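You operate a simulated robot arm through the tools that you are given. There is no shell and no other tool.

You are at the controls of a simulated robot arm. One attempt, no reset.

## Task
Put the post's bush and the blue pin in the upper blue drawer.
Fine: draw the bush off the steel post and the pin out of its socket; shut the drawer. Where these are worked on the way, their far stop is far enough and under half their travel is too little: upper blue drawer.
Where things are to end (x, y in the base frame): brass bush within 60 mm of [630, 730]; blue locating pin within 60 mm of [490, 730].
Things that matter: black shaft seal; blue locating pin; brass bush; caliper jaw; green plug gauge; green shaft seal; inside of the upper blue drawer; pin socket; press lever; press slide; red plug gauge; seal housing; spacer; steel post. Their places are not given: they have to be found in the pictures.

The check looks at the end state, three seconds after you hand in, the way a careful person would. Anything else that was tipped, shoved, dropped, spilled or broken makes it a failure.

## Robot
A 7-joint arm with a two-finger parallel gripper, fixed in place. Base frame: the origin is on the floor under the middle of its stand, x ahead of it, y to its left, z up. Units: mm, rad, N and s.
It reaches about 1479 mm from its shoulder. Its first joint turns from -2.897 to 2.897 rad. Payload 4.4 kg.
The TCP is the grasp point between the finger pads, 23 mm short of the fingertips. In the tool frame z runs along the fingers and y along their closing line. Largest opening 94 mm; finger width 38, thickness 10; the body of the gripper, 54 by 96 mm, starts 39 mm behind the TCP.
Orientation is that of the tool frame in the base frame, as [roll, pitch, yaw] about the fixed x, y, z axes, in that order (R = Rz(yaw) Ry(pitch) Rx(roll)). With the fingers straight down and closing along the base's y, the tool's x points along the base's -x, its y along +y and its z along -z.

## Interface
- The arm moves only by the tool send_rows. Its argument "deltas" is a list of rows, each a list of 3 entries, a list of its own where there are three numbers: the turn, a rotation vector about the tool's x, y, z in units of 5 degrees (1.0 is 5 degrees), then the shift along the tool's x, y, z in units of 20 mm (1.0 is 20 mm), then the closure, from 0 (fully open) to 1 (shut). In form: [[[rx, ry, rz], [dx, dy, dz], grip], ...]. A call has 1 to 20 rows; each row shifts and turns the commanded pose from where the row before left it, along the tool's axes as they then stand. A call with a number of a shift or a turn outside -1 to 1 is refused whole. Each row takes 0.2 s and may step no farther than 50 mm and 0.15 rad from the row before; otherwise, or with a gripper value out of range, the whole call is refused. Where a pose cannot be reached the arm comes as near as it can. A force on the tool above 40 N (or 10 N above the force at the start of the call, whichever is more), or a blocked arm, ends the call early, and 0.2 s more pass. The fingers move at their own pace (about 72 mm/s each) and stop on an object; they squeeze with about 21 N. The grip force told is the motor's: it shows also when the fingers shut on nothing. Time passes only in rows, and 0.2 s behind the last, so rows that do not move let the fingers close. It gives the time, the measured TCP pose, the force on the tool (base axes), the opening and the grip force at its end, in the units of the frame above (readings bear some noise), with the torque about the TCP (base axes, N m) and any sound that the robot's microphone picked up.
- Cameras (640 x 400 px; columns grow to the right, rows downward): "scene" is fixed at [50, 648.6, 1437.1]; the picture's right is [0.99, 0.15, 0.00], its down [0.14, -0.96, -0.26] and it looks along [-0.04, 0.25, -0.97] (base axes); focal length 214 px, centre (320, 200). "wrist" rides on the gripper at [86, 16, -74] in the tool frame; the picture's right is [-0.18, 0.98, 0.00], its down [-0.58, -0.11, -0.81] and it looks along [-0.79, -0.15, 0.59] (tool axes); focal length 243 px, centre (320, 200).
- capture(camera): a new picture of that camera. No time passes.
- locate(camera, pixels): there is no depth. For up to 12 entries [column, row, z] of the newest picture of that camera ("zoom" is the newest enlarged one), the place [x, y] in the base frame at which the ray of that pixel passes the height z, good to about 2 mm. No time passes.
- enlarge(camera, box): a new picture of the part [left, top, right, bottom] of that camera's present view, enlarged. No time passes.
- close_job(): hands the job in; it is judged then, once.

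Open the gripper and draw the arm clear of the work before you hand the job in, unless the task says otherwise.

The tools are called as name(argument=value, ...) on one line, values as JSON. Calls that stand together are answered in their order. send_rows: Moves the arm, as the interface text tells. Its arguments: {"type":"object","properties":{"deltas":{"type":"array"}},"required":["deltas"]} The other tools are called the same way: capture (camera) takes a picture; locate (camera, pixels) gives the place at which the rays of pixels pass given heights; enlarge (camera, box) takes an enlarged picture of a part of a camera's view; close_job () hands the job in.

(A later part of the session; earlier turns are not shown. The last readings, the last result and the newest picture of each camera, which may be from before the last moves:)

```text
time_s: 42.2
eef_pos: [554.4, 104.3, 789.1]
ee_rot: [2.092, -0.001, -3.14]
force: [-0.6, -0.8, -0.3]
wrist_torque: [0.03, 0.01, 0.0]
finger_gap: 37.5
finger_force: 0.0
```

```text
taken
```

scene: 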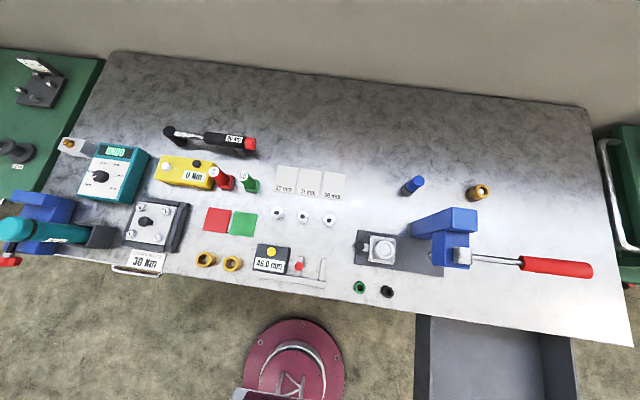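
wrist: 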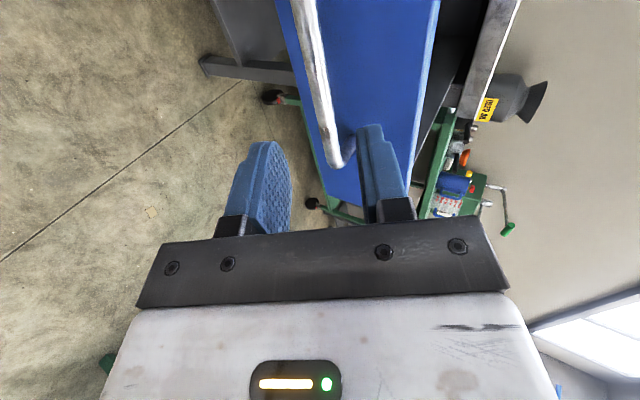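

The drawer stays open. I raise the gripper 400 mm, clear of the handle.

send_rows(deltas=[[[0, 0, 0], [0, 0.866, -0.5], 0.6], [[0, 0, 0], [0, 0.866, -0.5], 0.3], [[0, 0, 0], [0, 0.866, -0.5], 0], [[0, 0, 0], [0, 0.866, -0.5], 0], [[0, 0, 0], [0, 0.866, -0.5], 0], [[0, 0, 0], [0, 0.866, -0.5], 0], [[0, 0, 0], [0, 0.866, -0.5], 0], [[0, 0, 0], [0, 0.866, -0.5], 0], [[0, 0, 0], [0, 0.866, -0.5], 0], [[0, 0, 0], [0, 0.866, -0.5], 0], [[0, 0, 0], [0, 0.866, -0.5], 0], [[0, 0, 0], [0, 0.866, -0.5], 0], [[0, 0, 0], [0, 0.866, -0.5], 0], [[0, 0, 0], [0, 0.866, -0.5], 0], [[0, 0, 0], [0, 0.866, -0.5], 0], [[0, 0, 0], [0, 0.866, -0.5], 0], [[0, 0, 0], [0, 0.866, -0.5], 0], [[0, 0, 0], [0, 0.866, -0.5], 0], [[0, 0, 0], [0, 0.866, -0.5], 0], [[0, 0, 0], [0, 0.866, -0.5], 0]])

send_rows(deltas=[[[1, 0, 0], [0, 0, 0], 0], [[1, 0, 0], [0, 0, 0], 0], [[1, 0, 0], [0, 0, 0], 0], [[1, 0, 0], [0, 0, 0], 0], [[1, 0, 0], [0, 0, 0], 0], [[1, 0, 0], [0, 0, 0], 0], [[1, 0, 0], [0, 0, 0], 0], [[1, 0, 0], [0, 0, 0], 0], [[1, 0, 0], [0, 0, 0], 0], [[1, 0, 0], [0, 0, 0], 0], [[1, 0, 0], [0, 0, 0], 0], [[1.02, 0, 0], [0, 0, 0], 0]])

send_rows(deltas=[[[0, 0, -1], [0, 0, 0], 0], [[0, 0, -1], [0, 0, 0], 0], [[0, 0, -1], [0, 0, 0], 0], [[0, 0, -1], [0, 0, 0], 0], [[0, 0, -1], [0, 0, 0], 0], [[0, 0, -1], [0, 0, 0], 0], [[0, 0, -1], [0, 0, 0], 0], [[0, 0, -1], [0, 0, 0], 0], [[0, 0, -1], [0, 0, 0], 0], [[0, 0, -1], [0, 0, 0], 0], [[0, 0, -1], [0, 0, 0], 0], [[0, 0, -1], [0, 0, 0], 0], [[0, 0, -1], [0, 0, 0], 0], [[0, 0, -1], [0, 0, 0], 0], [[0, 0, -1], [0, 0, 0], 0], [[0, 0, -1], [0, 0, 0], 0], [[0, 0, -1], [0, 0, 0], 0], [[0, 0, -1], [0, 0, 0], 0]])

capture(camera="wrist")

```text
time_s: 46.4
eef_pos: [556.1, 102.5, 1187.4]
ee_rot: [2.094, -0.002, -3.14]
force: [-0.2, -0.1, 0.5]
wrist_torque: [-0.01, 0.01, 0.0]
finger_gap: 93.9
finger_force: 0.1
```

```text
refused: 1.02 is not a number from -1 to 1
```

```text
time_s: 50.2
eef_pos: [555.3, 101.9, 1189.0]
ee_rot: [3.141, 1.05, -1.571]
force: [-0.9, -0.2, -0.6]
wrist_torque: [0.03, 0.02, -0.01]
finger_gap: 94.0
finger_force: 0.2
```

```text
taken
```

wrist: 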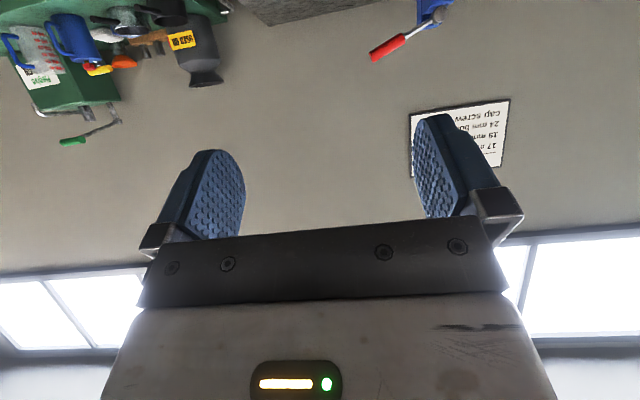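

The un-tilt call was refused (1.02 > 1), so the yaw turn ran while tilted; tool y now points along −x, so I un-tilt with +60° about tool y.

send_rows(deltas=[[[0, 1, 0], [0, 0, 0], 0], [[0, 1, 0], [0, 0, 0], 0], [[0, 1, 0], [0, 0, 0], 0], [[0, 1, 0], [0, 0, 0], 0], [[0, 1, 0], [0, 0, 0], 0], [[0, 1, 0], [0, 0, 0], 0], [[0, 1, 0], [0, 0, 0], 0], [[0, 1, 0], [0, 0, 0], 0], [[0, 1, 0], [0, 0, 0], 0], [[0, 1, 0], [0, 0, 0], 0], [[0, 1, 0], [0, 0, 0], 0], [[0, 1, 0], [0, 0, 0], 0]])

capture(camera="wrist")

```text
time_s: 52.8
eef_pos: [556.6, 102.8, 1187.6]
ee_rot: [3.139, 0.0, -1.572]
force: [-0.4, 0.3, 0.1]
wrist_torque: [-0.03, 0.0, 0.03]
finger_gap: 93.9
finger_force: 0.0
```

```text
taken
```

wrist: 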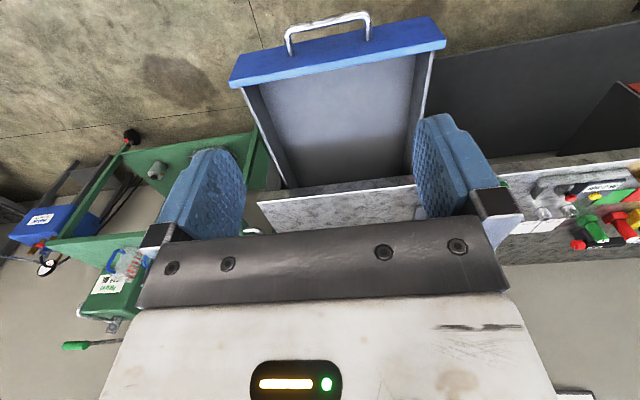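

The tool is vertical again, and the empty open drawer is visible at (340,110). I enlarge to measure its interior.

enlarge(camera="wrist", box=[220, 0, 476, 160])

enlarge(camera="scene", box=[400, 290, 592, 400])

```text
2.50 times, centred on (348, 80) of wrist
```

zoom: 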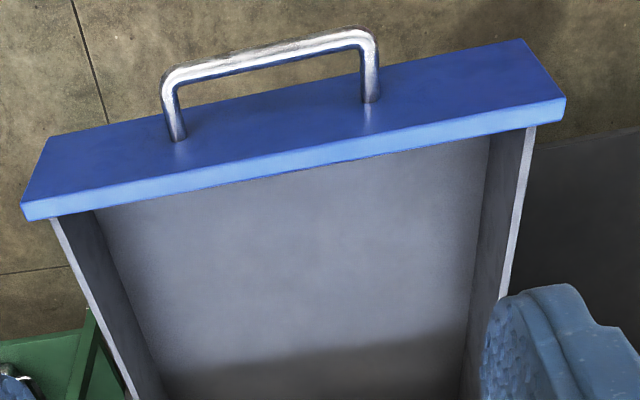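

```text
3.33 times, centred on (496, 345) of scene
```

zoom: 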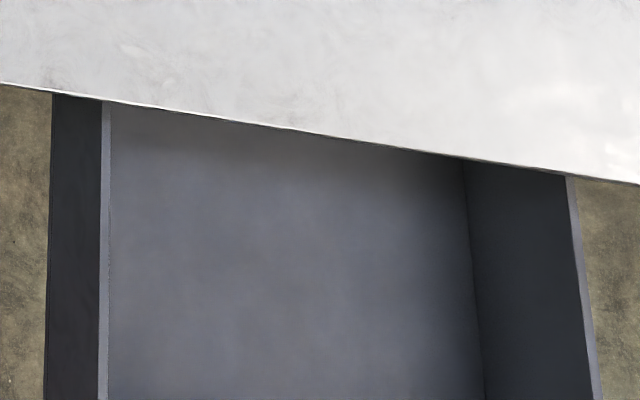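

locate(camera="scene", pixels=[[573.4, 372, 790], [573.4, 372, 770], [573.4, 372, 750], [541.6, 372, 740], [541.6, 372, 720], [541.6, 372, 700], [427.5, 372, 790], [427.5, 372, 770], [427.5, 372, 750], [429, 372, 720], [429, 372, 700]])

locate(camera="wrist", pixels=[[248, 100, 790], [248, 100, 770], [248, 100, 750], [264, 104, 740], [264, 104, 720], [264, 104, 700], [429, 70, 790], [429, 70, 770], [429, 70, 750], [412, 72, 740], [412, 72, 720], [412, 72, 700]])

```text
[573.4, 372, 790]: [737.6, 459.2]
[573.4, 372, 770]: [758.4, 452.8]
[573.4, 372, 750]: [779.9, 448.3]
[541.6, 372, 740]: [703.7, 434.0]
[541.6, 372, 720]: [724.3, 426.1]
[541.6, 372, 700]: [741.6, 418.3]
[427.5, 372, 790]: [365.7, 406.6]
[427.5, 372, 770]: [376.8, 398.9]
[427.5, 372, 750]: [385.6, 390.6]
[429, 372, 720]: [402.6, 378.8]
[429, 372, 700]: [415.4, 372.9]
```

```text
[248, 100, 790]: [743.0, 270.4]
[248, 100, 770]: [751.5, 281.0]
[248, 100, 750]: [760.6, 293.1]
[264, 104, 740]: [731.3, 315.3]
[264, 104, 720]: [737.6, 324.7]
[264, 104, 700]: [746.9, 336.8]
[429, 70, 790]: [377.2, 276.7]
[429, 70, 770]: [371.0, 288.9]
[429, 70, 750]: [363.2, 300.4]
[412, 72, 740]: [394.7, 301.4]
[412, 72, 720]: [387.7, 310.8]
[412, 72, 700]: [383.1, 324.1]
```

Drawer interior: x≈378–741, floor z≈690, walls up to ≈780. Now I travel at height toward the bush, going over the lever.

send_rows(deltas=[[[0, 0, 0], [-1, 0.25, -0.2], 0], [[0, 0, 0], [-1, 0.25, -0.2], 0], [[0, 0, 0], [-1, 0.25, -0.2], 0], [[0, 0, 0], [-1, 0.25, -0.2], 0], [[0, 0, 0], [-1, 0.25, -0.2], 0], [[0, 0, 0], [-1, 0.25, -0.2], 0], [[0, 0, 0], [-1, 0.25, -0.2], 0], [[0, 0, 0], [-1, 0.25, -0.2], 0], [[0, 0, 0], [-1, 0.25, -0.2], 0], [[0, 0, 0], [-1, 0.25, -0.2], 0], [[0, 0, 0], [-1, 0.25, -0.2], 0], [[0, 0, 0], [-1, 0.25, -0.2], 0], [[0, 0, 0], [-1, 0.25, -0.2], 0], [[0, 0, 0], [-1, 0.25, -0.2], 0], [[0, 0, 0], [-1, 0.25, -0.2], 0], [[0, 0, 0], [-1, 0.25, -0.2], 0], [[0, 0, 0], [-1, 0.25, -0.2], 0], [[0, 0, 0], [-1, 0.25, -0.2], 0], [[0, 0, 0], [-1, 0.25, -0.2], 0], [[0, 0, 0], [-1, 0.25, -0.2], 0]])

capture(camera="wrist")

capture(camera="scene")

```text
time_s: 57.0
eef_pos: [456.2, 502.4, 1269.9]
ee_rot: [-3.141, 0.001, -1.572]
force: [0.2, 0.2, 0.4]
wrist_torque: [0.02, -0.03, 0.04]
finger_gap: 93.8
finger_force: 0.1
```

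```text
taken
```

wrist: 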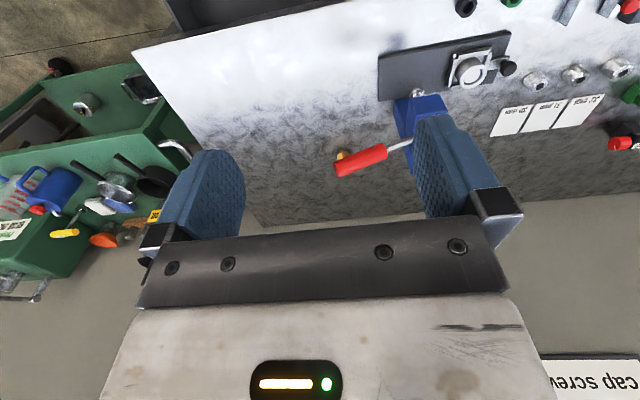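

```text
taken
```

scene: 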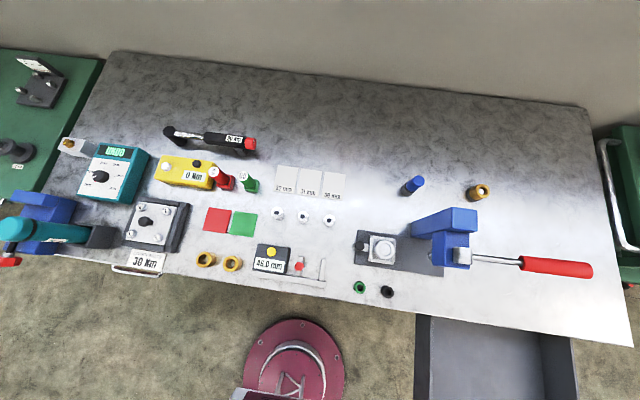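

I continue +y at z≈1270 toward the bush, then check the arm's posture in the scene view.

send_rows(deltas=[[[0, 0, 0], [-1, 0, 0], 0], [[0, 0, 0], [-1, 0, 0], 0], [[0, 0, 0], [-1, 0, 0], 0], [[0, 0, 0], [-1, 0, 0], 0], [[0, 0, 0], [-1, 0, 0], 0], [[0, 0, 0], [-1, 0, 0], 0], [[0, 0, 0], [-1, 0, 0], 0], [[0, 0, 0], [-1, 0, 0], 0], [[0, 0, 0], [-1, 0, 0], 0], [[0, 0, 0], [-1, 0, 0], 0], [[0, 0, 0], [-1, 0, 0], 0], [[0, 0, 0], [-1, 0, 0], 0]])

capture(camera="wrist")

capture(camera="scene")

```text
time_s: 59.6
eef_pos: [455.1, 742.6, 1269.2]
ee_rot: [-3.141, 0.002, -1.572]
force: [-0.3, 0.3, -0.1]
wrist_torque: [0.01, -0.03, 0.03]
finger_gap: 94.0
finger_force: 0.1
```

```text
taken
```

wrist: 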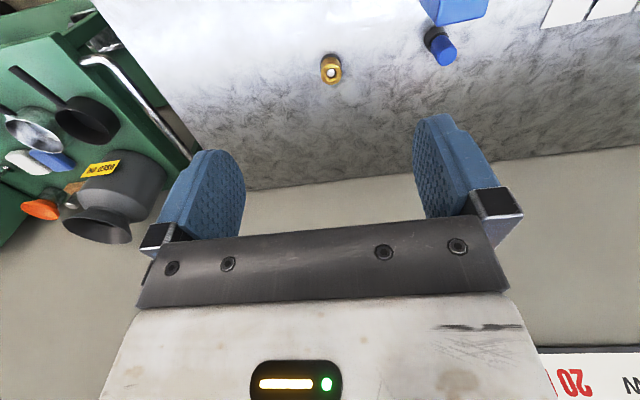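

```text
taken
```

scene: 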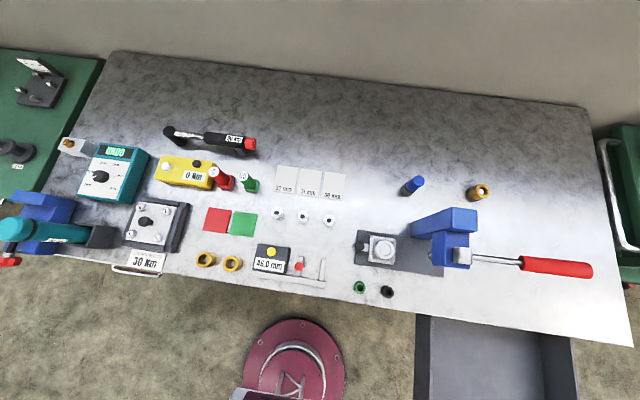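

Bush (332,70) and pin (444,48) are both clearly seen. I enlarge and refine their positions.

enlarge(camera="wrist", box=[300, 20, 492, 140])

locate(camera="scene", pixels=[[477, 210.5, 950], [477, 210.5, 1000], [477, 210.5, 1050]])

```text
3.33 times, centred on (396, 80) of wrist
```

zoom: 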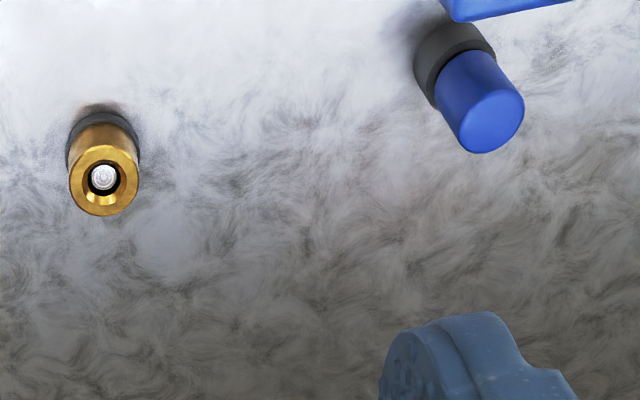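

```text
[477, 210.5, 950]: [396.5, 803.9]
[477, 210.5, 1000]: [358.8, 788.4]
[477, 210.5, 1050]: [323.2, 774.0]
```

locate(camera="zoom", pixels=[[104, 182, 880], [104, 182, 890], [104, 182, 900], [68, 182, 890], [140, 182, 890], [492, 122, 910], [492, 122, 920], [492, 122, 930], [460, 122, 925], [525, 105, 925]])

locate(camera="scene", pixels=[[483.3, 191, 880], [483.3, 191, 890], [483.3, 191, 900], [419.1, 180.7, 910], [419.1, 180.7, 920], [419.1, 180.7, 930]])

```text
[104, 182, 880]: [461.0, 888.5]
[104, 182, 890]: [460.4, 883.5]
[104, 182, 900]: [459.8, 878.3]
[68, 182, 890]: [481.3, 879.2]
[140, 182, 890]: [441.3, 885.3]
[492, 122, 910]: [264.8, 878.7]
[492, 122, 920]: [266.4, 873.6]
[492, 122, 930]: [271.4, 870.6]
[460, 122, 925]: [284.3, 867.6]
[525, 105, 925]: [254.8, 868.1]
```

```text
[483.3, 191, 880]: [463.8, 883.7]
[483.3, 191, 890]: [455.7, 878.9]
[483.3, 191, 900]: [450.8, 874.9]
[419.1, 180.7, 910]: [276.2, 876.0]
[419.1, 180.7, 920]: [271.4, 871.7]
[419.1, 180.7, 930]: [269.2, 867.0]
```

Refined: bush centre ≈ (460, 881), top z≈886; press column's nearest corner ≈ (338, 783, 1027), clear of the gripper. I move above the bush and come down in stages.

send_rows(deltas=[[[0, 0, 0], [-0.99, -0.035, 0], 0], [[0, 0, 0], [-0.99, -0.035, 0], 0], [[0, 0, 0], [-0.99, -0.035, 0], 0], [[0, 0, 0], [-0.99, -0.035, 0], 0], [[0, 0, 0], [-0.99, -0.035, 0], 0], [[0, 0, 0], [-0.99, -0.035, 0], 0], [[0, 0, 0], [-0.99, -0.035, 0], 0], [[0, 0, 0], [0, 0, 1], 0], [[0, 0, 0], [0, 0, 1], 0], [[0, 0, 0], [0, 0, 1], 0], [[0, 0, 0], [0, 0, 1], 0], [[0, 0, 0], [0, 0, 1], 0], [[0, 0, 0], [0, 0, 1], 0], [[0, 0, 0], [0, 0, 1], 0]])

capture(camera="wrist")

capture(camera="scene")

```text
time_s: 62.6
eef_pos: [460.6, 882.0, 1128.7]
ee_rot: [-3.141, 0.002, -1.569]
force: [-0.5, 0.0, 0.3]
wrist_torque: [0.0, -0.01, 0.02]
finger_gap: 93.9
finger_force: 0.0
```

```text
taken
```

wrist: 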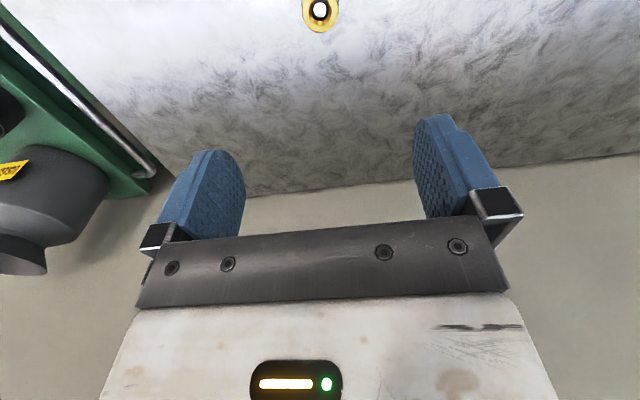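

```text
taken
```

scene: 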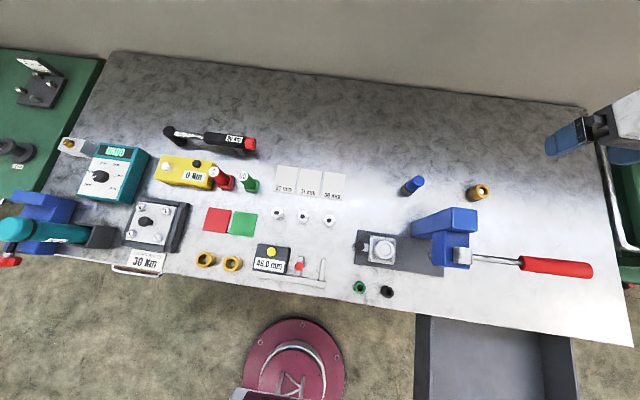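

The gripper appears at scene (590,130), lever clear. I recheck the bush position at wrist (320,10) and continue down to z≈1010.

locate(camera="wrist", pixels=[[320, 10, 880], [320, 10, 886], [302, 8, 886], [339, 8, 886]])

send_rows(deltas=[[[0, 0, 0], [0, 0, 1], 0], [[0, 0, 0], [0, 0, 1], 0], [[0, 0, 0], [0, 0, 1], 0], [[0, 0, 0], [0, 0, 1], 0], [[0, 0, 0], [0, 0, 1], 0], [[0, 0, 0], [0, 0, 1], 0]])

capture(camera="scene")

capture(camera="wrist")

```text
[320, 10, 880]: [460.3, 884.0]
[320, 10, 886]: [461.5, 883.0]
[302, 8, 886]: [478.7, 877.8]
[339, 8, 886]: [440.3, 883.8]
```

```text
time_s: 64.0
eef_pos: [460.2, 882.1, 1009.2]
ee_rot: [3.141, 0.003, -1.57]
force: [-0.6, -0.2, 0.1]
wrist_torque: [-0.05, 0.0, -0.01]
finger_gap: 93.8
finger_force: 0.1
```

```text
taken
```

scene: 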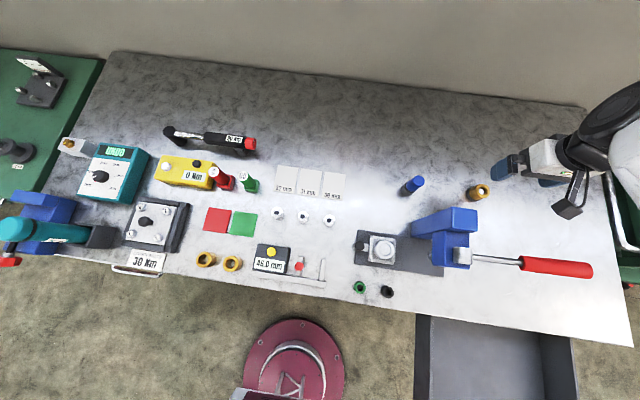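

```text
taken
```

wrist: 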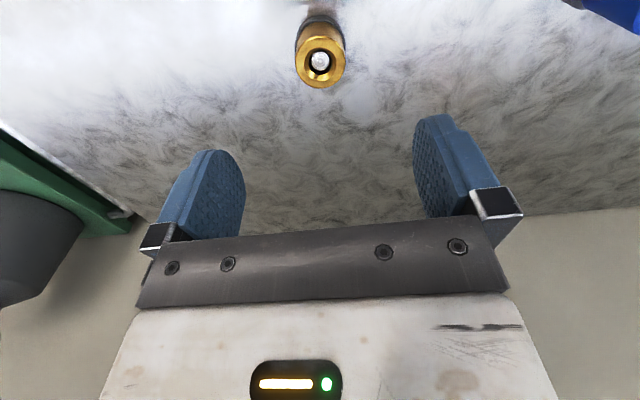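

Scene shows the hand at (560,165) with the camera at (568,205), lever grip clear at (555,268). I recheck the bush's centre at wrist (320,60).

locate(camera="wrist", pixels=[[320, 63, 886], [320, 63, 882], [296, 60, 884], [346, 57, 884]])

enlarge(camera="wrist", box=[256, 0, 384, 80])

enlarge(camera="scene", box=[440, 80, 640, 205])

```text
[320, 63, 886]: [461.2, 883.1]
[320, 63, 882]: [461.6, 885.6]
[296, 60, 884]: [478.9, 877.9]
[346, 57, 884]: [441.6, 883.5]
```

```text
5.00 times, centred on (320, 40) of wrist
```

zoom: 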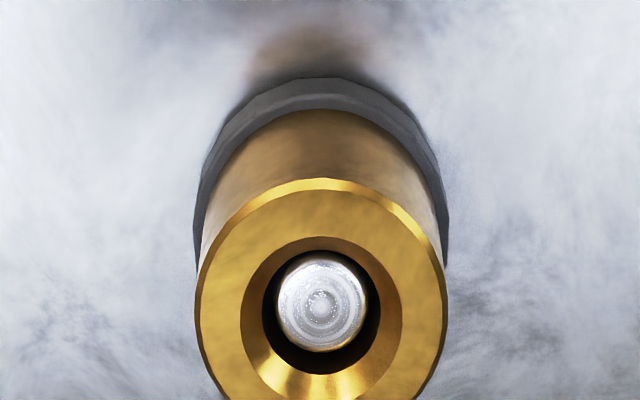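

```text
3.20 times, centred on (540, 142) of scene
```

zoom: 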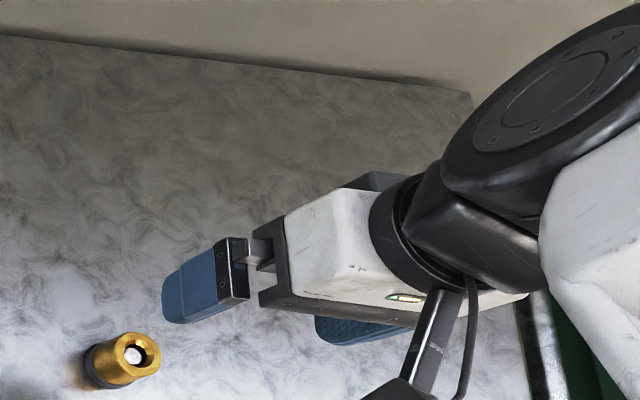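

Bush centre ≈ (460.5, 881.5), Ø≈40, spanning z≈861–886; TCP is right over it. I descend 80 mm more and check the arm against the lever.

send_rows(deltas=[[[0, 0, 0], [0, 0, 1], 0], [[0, 0, 0], [0, 0, 1], 0], [[0, 0, 0], [0, 0, 1], 0], [[0, 0, 0], [0, 0, 1], 0]])

capture(camera="scene")

capture(camera="wrist")

```text
time_s: 65.0
eef_pos: [460.6, 882.9, 929.6]
ee_rot: [-3.141, 0.0, -1.57]
force: [0.3, -0.4, 0.2]
wrist_torque: [0.01, -0.03, 0.01]
finger_gap: 94.0
finger_force: 0.0
```

```text
taken
```

scene: 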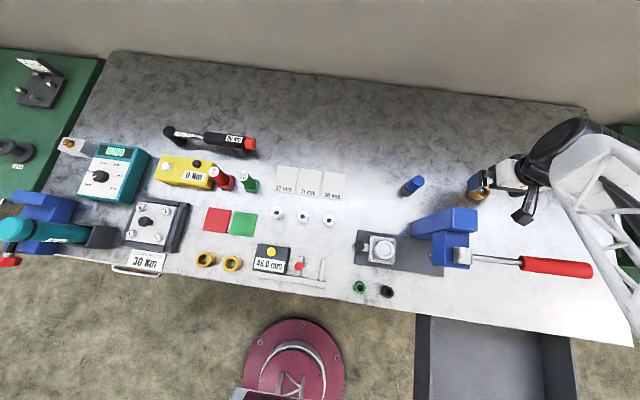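

```text
taken
```

wrist: 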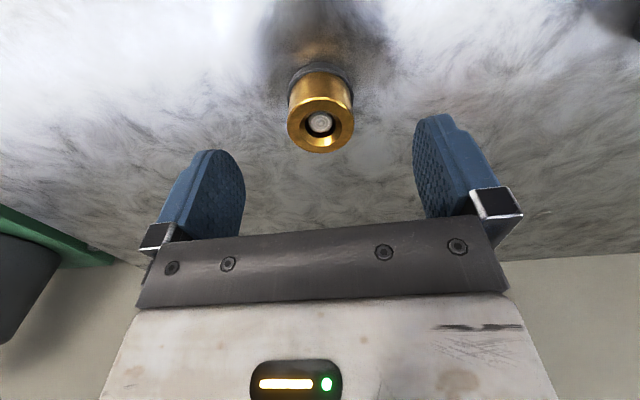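

The lattice forearm shows at scene (600,170), lever end at (592,270) still separate. I go down 20 mm more and look again.

send_rows(deltas=[[[0, 0, 0], [0.06, 0, 0.5], 0], [[0, 0, 0], [0, 0, 0.5], 0]])

enlarge(camera="scene", box=[440, 90, 640, 290])

```text
time_s: 65.6
eef_pos: [460.7, 881.4, 909.0]
ee_rot: [-3.14, 0.002, -1.568]
force: [0.1, -0.4, 0.4]
wrist_torque: [0.03, 0.01, -0.02]
finger_gap: 93.9
finger_force: 0.0
```

```text
2.00 times, centred on (540, 190) of scene
```

zoom: 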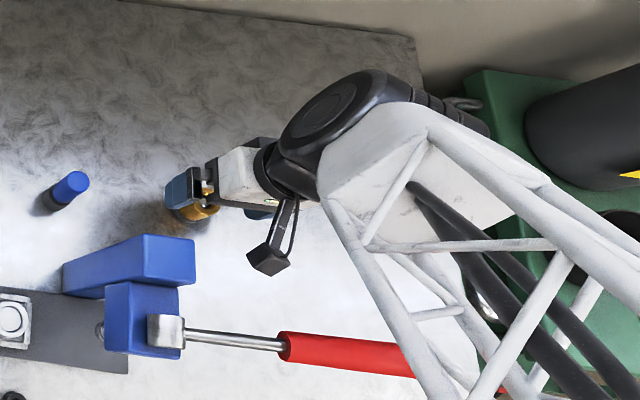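

The forearm crosses over the lever in this view, but my estimate (wrist z≈1080, forearm rising ~35°) puts it roughly 80-100 mm above the lever. I descend the last 20 mm slowly.

send_rows(deltas=[[[0, 0, 0], [0, 0, 0.35], 0], [[0, 0, 0], [0, 0, 0.35], 0], [[0, 0, 0], [0, 0, 0.35], 0]])

enlarge(camera="scene", box=[440, 90, 640, 290])

capture(camera="wrist")

```text
time_s: 66.4
eef_pos: [459.0, 881.2, 888.1]
ee_rot: [3.14, 0.002, -1.57]
force: [-0.3, -0.9, 0.3]
wrist_torque: [0.01, 0.03, 0.0]
finger_gap: 93.7
finger_force: 0.0
```

```text
2.00 times, centred on (540, 190) of scene
```

zoom: 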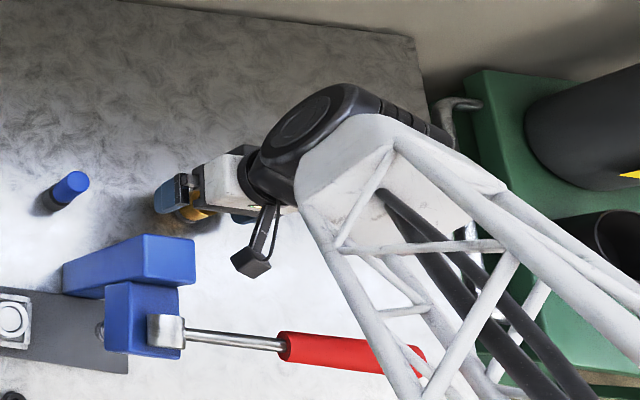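

```text
taken
```

wrist: 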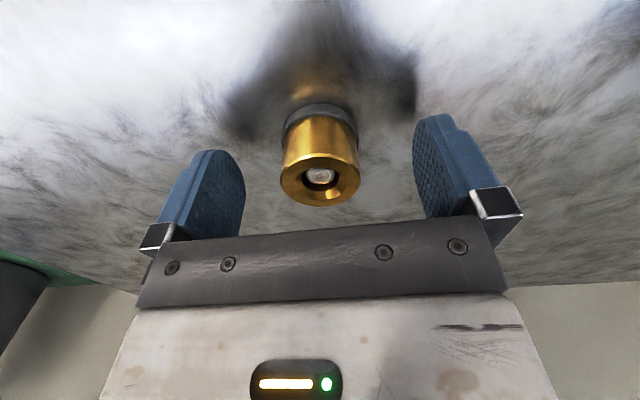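

The bush sits between the fingers at (320,170). I close the gripper on it.

send_rows(deltas=[[[0, 0, 0], [0, 0, 0], 0.4], [[0, 0, 0], [0, 0, 0], 0.7], [[0, 0, 0], [0, 0, 0], 1], [[0, 0, 0], [0, 0, 0], 1], [[0, 0, 0], [0, 0, 0], 1]])

capture(camera="wrist")

```text
time_s: 67.6
eef_pos: [459.8, 880.5, 889.7]
ee_rot: [3.141, 0.002, -1.569]
force: [0.4, -0.7, 0.4]
wrist_torque: [-0.02, -0.03, 0.02]
finger_gap: 41.4
finger_force: 20.8
```

```text
taken
```

wrist: 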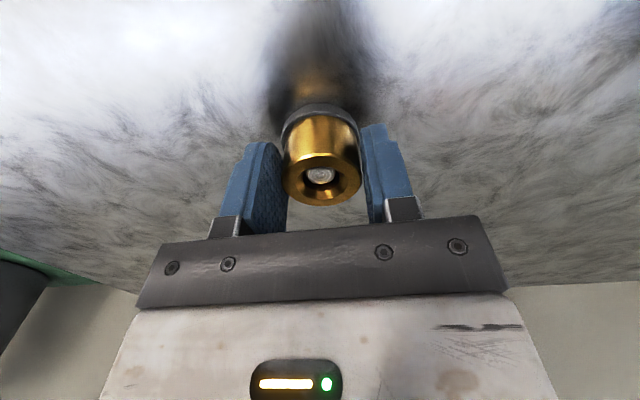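

Gripped at 41.4 mm with almost no side force. I lift slowly and watch the force.

send_rows(deltas=[[[0, 0, 0], [0, 0, -0.25], 1], [[0, 0, 0], [0, 0, -0.25], 1], [[0, 0, 0], [0, 0, -0.25], 1], [[0, 0, 0], [0, 0, -0.25], 1]])

capture(camera="wrist")

```text
time_s: 68.6
eef_pos: [460.7, 880.3, 908.3]
ee_rot: [3.141, 0.001, -1.569]
force: [0.2, 0.2, -2.3]
wrist_torque: [-0.04, 0.02, 0.0]
finger_gap: 41.5
finger_force: 20.7
```

```text
taken
```

wrist: 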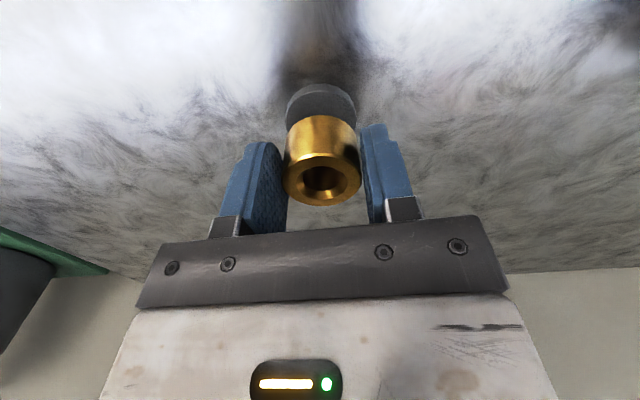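

The bush is rising cleanly (2.3 N weight). I lift it high enough to pass over the lever.

send_rows(deltas=[[[0, 0, 0], [0, 0, -0.5], 1], [[0, 0, 0], [0, 0, -0.8], 1], [[0, 0, 0], [0, 0, -1], 1], [[0, 0, 0], [0, 0, -1], 1], [[0, 0, 0], [0, 0, -1], 1], [[0, 0, 0], [0, 0, -1], 1], [[0, 0, 0], [0, 0, -1], 1], [[0, 0, 0], [0, 0, -1], 1], [[0, 0, 0], [0, 0, -1], 1], [[0, 0, 0], [0, 0, -1], 1], [[0, 0, 0], [0, 0, -1], 1], [[0, 0, 0], [0, 0, -1], 1], [[0, 0, 0], [0, 0, -1], 1], [[0, 0, 0], [0, 0, -1], 1], [[0, 0, 0], [0, 0, -1], 1], [[0, 0, 0], [0, 0, -1], 1], [[0, 0, 0], [0, 0, -1], 1], [[0, 0, 0], [0, 0, -1], 1], [[0, 0, 0], [0, 0, -1], 1]])

capture(camera="wrist")

capture(camera="scene")

```text
time_s: 72.6
eef_pos: [459.7, 879.5, 1274.0]
ee_rot: [3.14, 0.0, -1.568]
force: [-0.3, -0.7, -2.7]
wrist_torque: [0.01, -0.01, 0.02]
finger_gap: 41.7
finger_force: 20.7
```

```text
taken
```

wrist: 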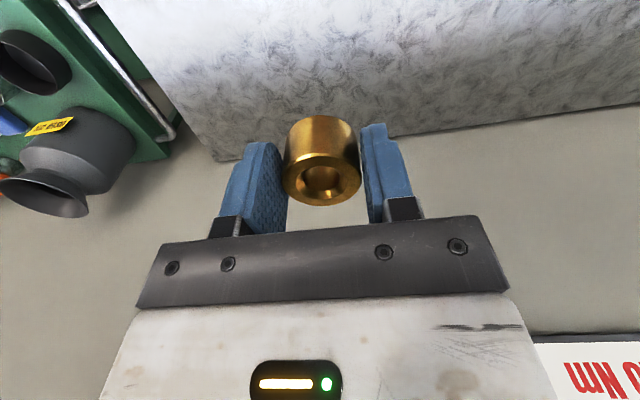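

```text
taken
```

scene: 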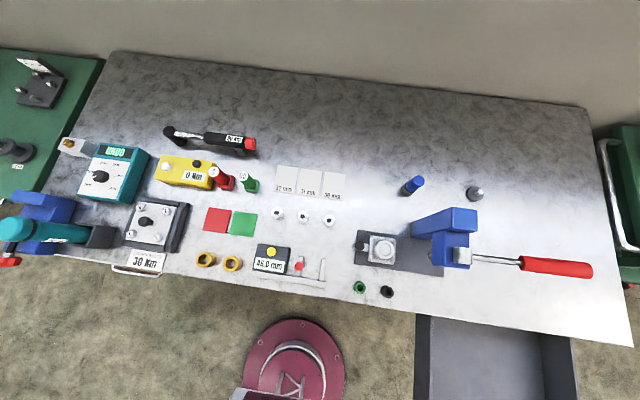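

Bush is off the post (bare post at scene (475,193)). I carry it to above (630, 390).

send_rows(deltas=[[[0, 0, 0], [1, -0.4, 0], 1], [[0, 0, 0], [1, -0.4, 0], 1], [[0, 0, 0], [1, -0.4, 0], 1], [[0, 0, 0], [1, -0.4, 0], 1], [[0, 0, 0], [1, -0.4, 0], 1], [[0, 0, 0], [1, -0.4, 0], 1], [[0, 0, 0], [1, -0.4, 0], 1], [[0, 0, 0], [1, -0.4, 0], 1], [[0, 0, 0], [1, -0.4, 0], 1], [[0, 0, 0], [1, -0.4, 0], 1], [[0, 0, 0], [1, -0.4, 0], 1], [[0, 0, 0], [1, -0.4, 0], 1], [[0, 0, 0], [1, -0.4, 0], 1], [[0, 0, 0], [1, -0.4, 0], 1], [[0, 0, 0], [1, -0.4, 0], 1], [[0, 0, 0], [1, -0.4, 0], 1], [[0, 0, 0], [1, -0.4, 0], 1], [[0, 0, 0], [1, -0.4, 0], 1], [[0, 0, 0], [1, -0.4, 0], 1], [[0, 0, 0], [1, -0.4, 0], 1]])

send_rows(deltas=[[[0, 0, 0], [0.9, -0.1, 0], 1], [[0, 0, 0], [0.9, -0.1, 0], 1], [[0, 0, 0], [0.9, -0.1, 0], 1], [[0, 0, 0], [0.9, -0.1, 0], 1], [[0, 0, 0], [0.9, -0.1, 0], 1], [[0, 0, 0], [0, 0, 1], 1], [[0, 0, 0], [0, 0, 1], 1], [[0, 0, 0], [0, 0, 1], 1], [[0, 0, 0], [0, 0, 1], 1], [[0, 0, 0], [0, 0, 1], 1], [[0, 0, 0], [0, 0, 1], 1], [[0, 0, 0], [0, 0, 1], 1], [[0, 0, 0], [0, 0, 1], 1], [[0, 0, 0], [0, 0, 1], 1], [[0, 0, 0], [0, 0, 1], 1], [[0, 0, 0], [0, 0, 1], 1], [[0, 0, 0], [0, 0, 1], 1], [[0, 0, 0], [0, 0, 1], 1], [[0, 0, 0], [0, 0, 1], 1], [[0, 0, 0], [0, 0, 1], 1]])

capture(camera="wrist")

capture(camera="scene")

```text
time_s: 76.8
eef_pos: [620.6, 481.0, 1273.8]
ee_rot: [3.14, 0.001, -1.569]
force: [-0.6, 0.3, -2.7]
wrist_torque: [0.06, -0.02, 0.0]
finger_gap: 41.6
finger_force: 21.4
```

```text
time_s: 81.0
eef_pos: [630.5, 390.5, 974.7]
ee_rot: [3.141, 0.001, -1.569]
force: [0.4, 0.2, -1.8]
wrist_torque: [-0.03, 0.0, 0.01]
finger_gap: 41.6
finger_force: 20.8
```

```text
taken
```

wrist: 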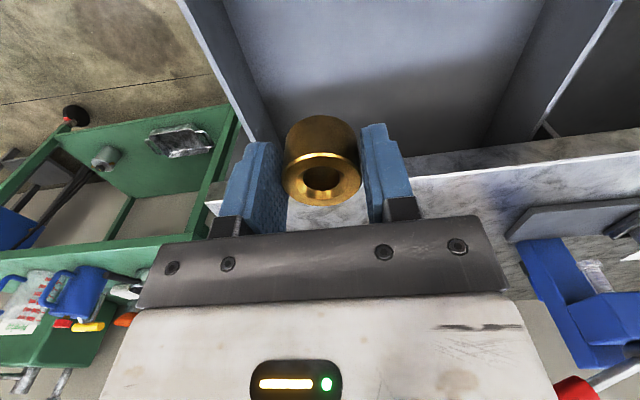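

```text
taken
```

scene: 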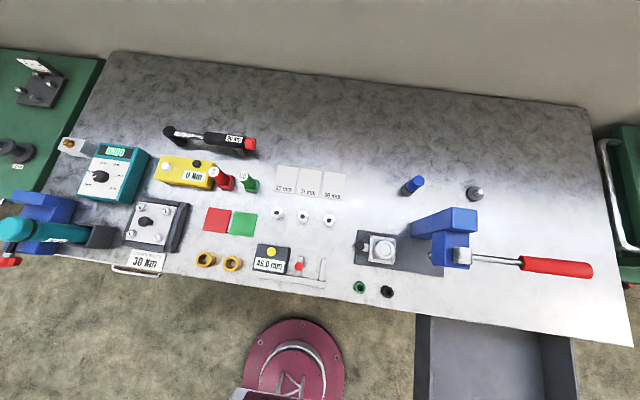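

Bush hangs over the open drawer. I lower it into the drawer to z≈745.

send_rows(deltas=[[[0, 0, 0], [0, 0, 1], 1], [[0, 0, 0], [0, 0, 1], 1], [[0, 0, 0], [0, 0, 1], 1], [[0, 0, 0], [0, 0, 1], 1], [[0, 0, 0], [0, 0, 1], 1], [[0, 0, 0], [0, 0, 1], 1], [[0, 0, 0], [0, 0, 1], 1], [[0, 0, 0], [0, 0, 1], 1], [[0, 0, 0], [0, 0, 1], 1], [[0, 0, 0], [0, 0, 1], 1], [[0, 0, 0], [0, 0, 1], 1]])

capture(camera="wrist")

capture(camera="scene")

```text
time_s: 83.4
eef_pos: [629.6, 390.3, 754.0]
ee_rot: [3.14, 0.002, -1.569]
force: [-0.5, 0.0, -1.5]
wrist_torque: [-0.03, 0.01, -0.02]
finger_gap: 41.6
finger_force: 21.0
```

```text
taken
```

wrist: 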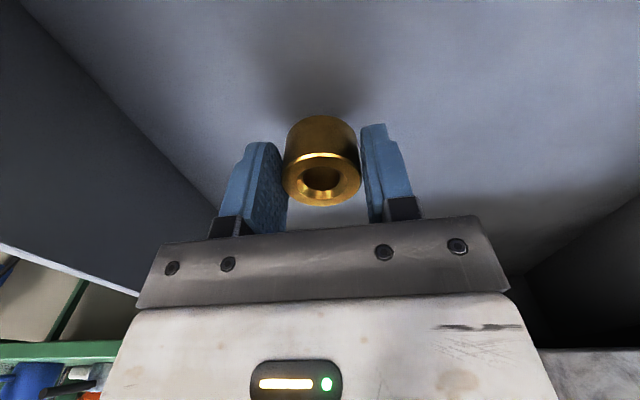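

```text
taken
```

scene: 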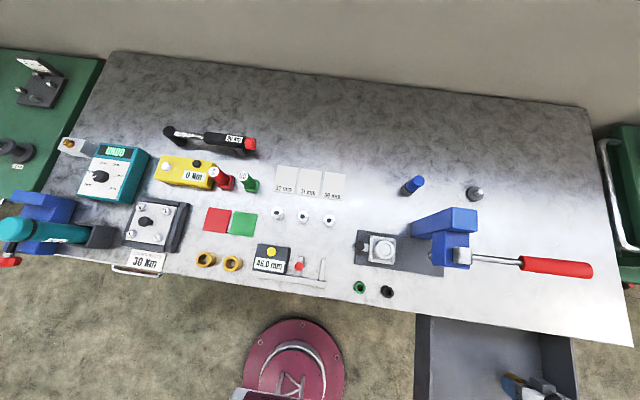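

Now slow descent to find the drawer floor (expected bush contact near TCP z≈718).

send_rows(deltas=[[[0, 0, 0], [0, 0, 0.3], 1], [[0, 0, 0], [0, 0, 0.3], 1], [[0, 0, 0], [0, 0, 0.3], 1], [[0, 0, 0], [0, 0, 0.3], 1], [[0, 0, 0], [0, 0, 0.2], 1]])

capture(camera="wrist")

```text
time_s: 84.6
eef_pos: [632.2, 390.9, 727.6]
ee_rot: [-3.141, 0.002, -1.571]
force: [0.8, -2.2, 25.0]
wrist_torque: [-0.39, 0.61, -0.02]
finger_gap: 41.6
finger_force: 21.2
```

```text
taken
```

wrist: 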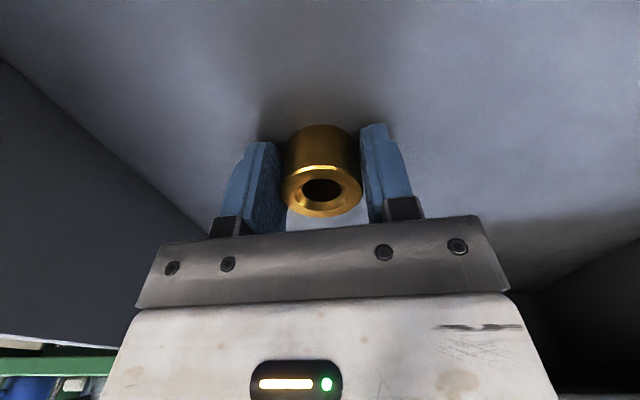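

Contact: 25 N up at TCP z≈728, so the bush rests on the floor (≈700). I ease up 1 mm and open the fingers.

send_rows(deltas=[[[0, 0, 0], [0, 0, -0.05], 1], [[0, 0, 0], [0, 0, 0], 0.8], [[0, 0, 0], [0, 0, 0], 0.5], [[0, 0, 0], [0, 0, 0], 0.2], [[0, 0, 0], [0, 0, 0], 0], [[0, 0, 0], [0, 0, 0], 0]])

capture(camera="wrist")

```text
time_s: 85.5
eef_pos: [629.4, 390.8, 727.7]
ee_rot: [3.14, 0.0, -1.57]
force: [-2.0, 1.8, 6.3]
wrist_torque: [-0.07, -0.2, 0.03]
finger_gap: 74.2
finger_force: 0.0
stopped in row 4: the force on the tool passed its limit at 49 N (the readings are from after the stop); the commanded pose is now the measured one
```

```text
taken
```

wrist: 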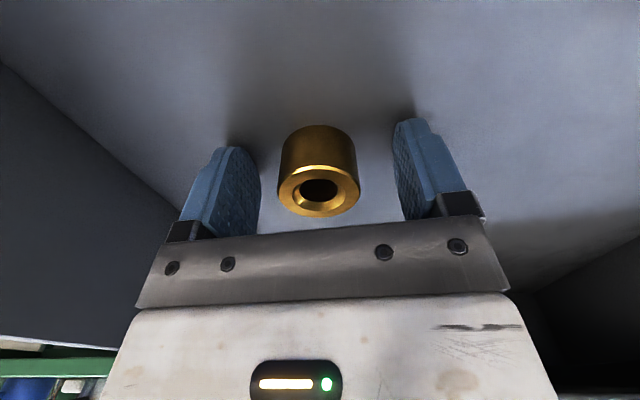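

The bush stands free between opened fingers (gap 74); fingertips just touched the floor (≈704). I rise straight up.

send_rows(deltas=[[[0, 0, 0], [0, 0, -0.3], 0.2], [[0, 0, 0], [0, 0, -0.5], 0.1], [[0, 0, 0], [0, 0, -0.8], 0], [[0, 0, 0], [0, 0, -1], 0], [[0, 0, 0], [0, 0, -1], 0], [[0, 0, 0], [0, 0, -1], 0], [[0, 0, 0], [0, 0, -1], 0], [[0, 0, 0], [0, 0, -1], 0]])

capture(camera="wrist")

capture(camera="scene")

```text
time_s: 87.3
eef_pos: [629.4, 391.1, 859.2]
ee_rot: [3.137, 0.001, -1.57]
force: [0.4, -0.5, -0.9]
wrist_torque: [0.01, -0.02, -0.01]
finger_gap: 94.0
finger_force: 0.0
```

```text
taken
```

wrist: 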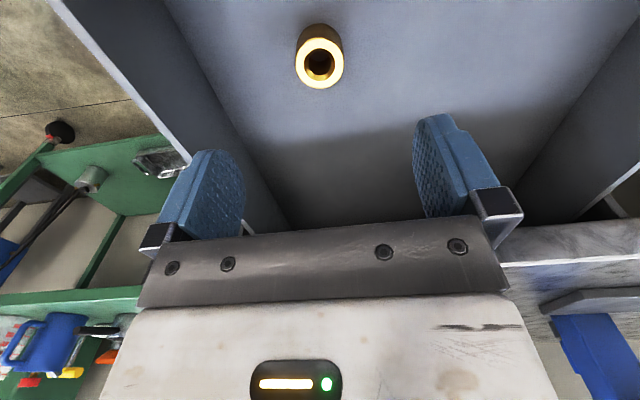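

```text
taken
```

scene: 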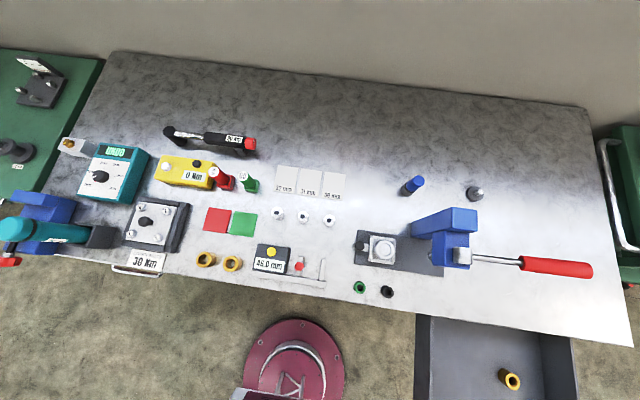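

Bush stands in the drawer at scene (510,379). Now I rise to z≈1260 and go above the pin at (270, 870).

send_rows(deltas=[[[0, 0, 0], [0, 0, -1], 0], [[0, 0, 0], [0, 0, -1], 0], [[0, 0, 0], [0, 0, -1], 0], [[0, 0, 0], [0, 0, -1], 0], [[0, 0, 0], [0, 0, -1], 0], [[0, 0, 0], [0, 0, -1], 0], [[0, 0, 0], [0, 0, -1], 0], [[0, 0, 0], [0, 0, -1], 0], [[0, 0, 0], [0, 0, -1], 0], [[0, 0, 0], [0, 0, -1], 0], [[0, 0, 0], [0, 0, -1], 0], [[0, 0, 0], [0, 0, -1], 0], [[0, 0, 0], [0, 0, -1], 0], [[0, 0, 0], [0, 0, -1], 0], [[0, 0, 0], [0, 0, -1], 0], [[0, 0, 0], [0, 0, -1], 0], [[0, 0, 0], [0, 0, -1], 0], [[0, 0, 0], [0, 0, -1], 0], [[0, 0, 0], [0, 0, -1], 0], [[0, 0, 0], [0, 0, -1], 0]])

send_rows(deltas=[[[0, 0, 0], [-1, 0.77, 0], 0], [[0, 0, 0], [-1, 0.77, 0], 0], [[0, 0, 0], [-1, 0.77, 0], 0], [[0, 0, 0], [-1, 0.77, 0], 0], [[0, 0, 0], [-1, 0.77, 0], 0], [[0, 0, 0], [-1, 0.77, 0], 0], [[0, 0, 0], [-1, 0.77, 0], 0], [[0, 0, 0], [-1, 0.77, 0], 0], [[0, 0, 0], [-1, 0.77, 0], 0], [[0, 0, 0], [-1, 0.77, 0], 0], [[0, 0, 0], [-1, 0.77, 0], 0], [[0, 0, 0], [-1, 0.77, 0], 0], [[0, 0, 0], [-1, 0.77, 0], 0], [[0, 0, 0], [-1, 0.77, 0], 0], [[0, 0, 0], [-1, 0.77, 0], 0], [[0, 0, 0], [-1, 0.77, 0], 0], [[0, 0, 0], [-1, 0.77, 0], 0], [[0, 0, 0], [-1, 0.77, 0], 0]])

capture(camera="wrist")

capture(camera="scene")

```text
time_s: 91.5
eef_pos: [629.4, 391.0, 1257.7]
ee_rot: [3.138, 0.0, -1.57]
force: [-0.4, 0.6, -1.1]
wrist_torque: [-0.01, 0.02, -0.01]
finger_gap: 93.7
finger_force: 0.0
```

```text
time_s: 95.3
eef_pos: [353.0, 750.8, 1260.2]
ee_rot: [3.139, 0.002, -1.569]
force: [-0.5, 0.7, 0.1]
wrist_torque: [0.02, -0.03, 0.04]
finger_gap: 93.8
finger_force: 0.2
```

```text
taken
```

wrist: 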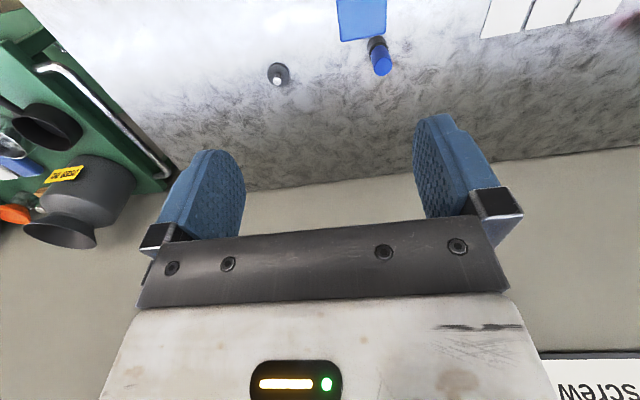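

```text
taken
```

scene: 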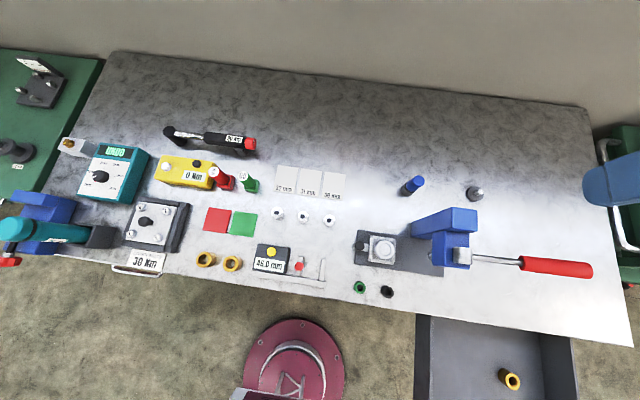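

The press column's back-top edge shows at (341,40)–(385,34). I locate that edge at the estimated z=1027 and the bush in the drawer.

locate(camera="wrist", pixels=[[341, 40, 1027], [385, 34, 1027], [341, 40, 1010], [385, 34, 1010], [341, 40, 1045], [385, 34, 1045], [382, 66, 926], [382, 66, 920]])

locate(camera="scene", pixels=[[477, 210.5, 1010], [477, 210.5, 1027], [477, 210.5, 1045], [452.5, 206.8, 1010], [452.5, 206.8, 1027], [452.5, 206.8, 1045], [512, 378, 730], [512, 378, 725]])

enlarge(camera="wrist", box=[300, 0, 428, 80])

```text
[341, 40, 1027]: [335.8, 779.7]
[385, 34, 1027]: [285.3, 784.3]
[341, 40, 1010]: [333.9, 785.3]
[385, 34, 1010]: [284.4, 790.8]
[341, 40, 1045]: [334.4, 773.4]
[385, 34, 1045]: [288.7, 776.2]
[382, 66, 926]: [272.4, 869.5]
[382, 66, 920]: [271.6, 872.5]
```

```text
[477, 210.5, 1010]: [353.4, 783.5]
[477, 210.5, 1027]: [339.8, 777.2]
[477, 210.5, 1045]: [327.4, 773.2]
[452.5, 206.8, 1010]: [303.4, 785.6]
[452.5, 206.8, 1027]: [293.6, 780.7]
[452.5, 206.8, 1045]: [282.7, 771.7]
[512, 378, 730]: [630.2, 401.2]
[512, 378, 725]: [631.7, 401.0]
```

```text
5.00 times, centred on (364, 40) of wrist
```

zoom: 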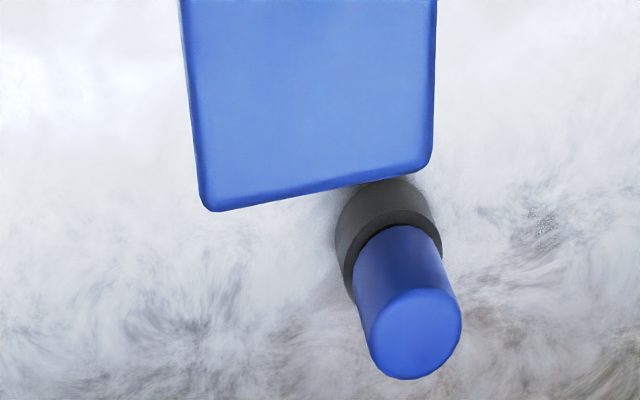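

Column spans x≈287–337, back at y≈778, top z≈1032; pin at (271, 870). I move over the pin, then tilt the tool 20° so that the wrist and camera lean away from the column.

send_rows(deltas=[[[0, 0, 0], [-0.993, 0.684, 0], 0], [[0, 0, 0], [-0.993, 0.684, 0], 0], [[0, 0, 0], [-0.993, 0.684, 0], 0], [[0, 0, 0], [-0.993, 0.684, 0], 0], [[0, 0, 0], [-0.993, 0.684, 0], 0], [[0, 0, 0], [-0.993, 0.684, 0], 0], [[0, 1, 0], [0, 0, 0], 0.2], [[0, 1, 0], [0, 0, 0], 0.2], [[0, 1, 0], [0, 0, 0], 0.2], [[0, 1, 0], [0, 0, 0], 0.2]])

capture(camera="wrist")

```text
time_s: 97.5
eef_pos: [270.7, 870.6, 1258.6]
ee_rot: [3.14, -0.349, -1.569]
force: [-0.1, -0.7, 1.2]
wrist_torque: [-0.02, -0.02, -0.02]
finger_gap: 75.4
finger_force: 0.1
```

```text
taken
```

wrist: 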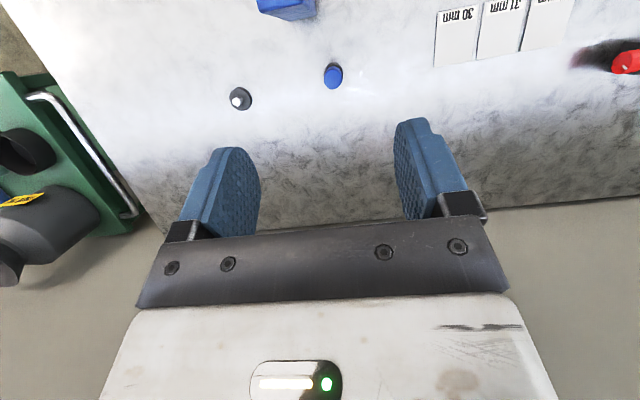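

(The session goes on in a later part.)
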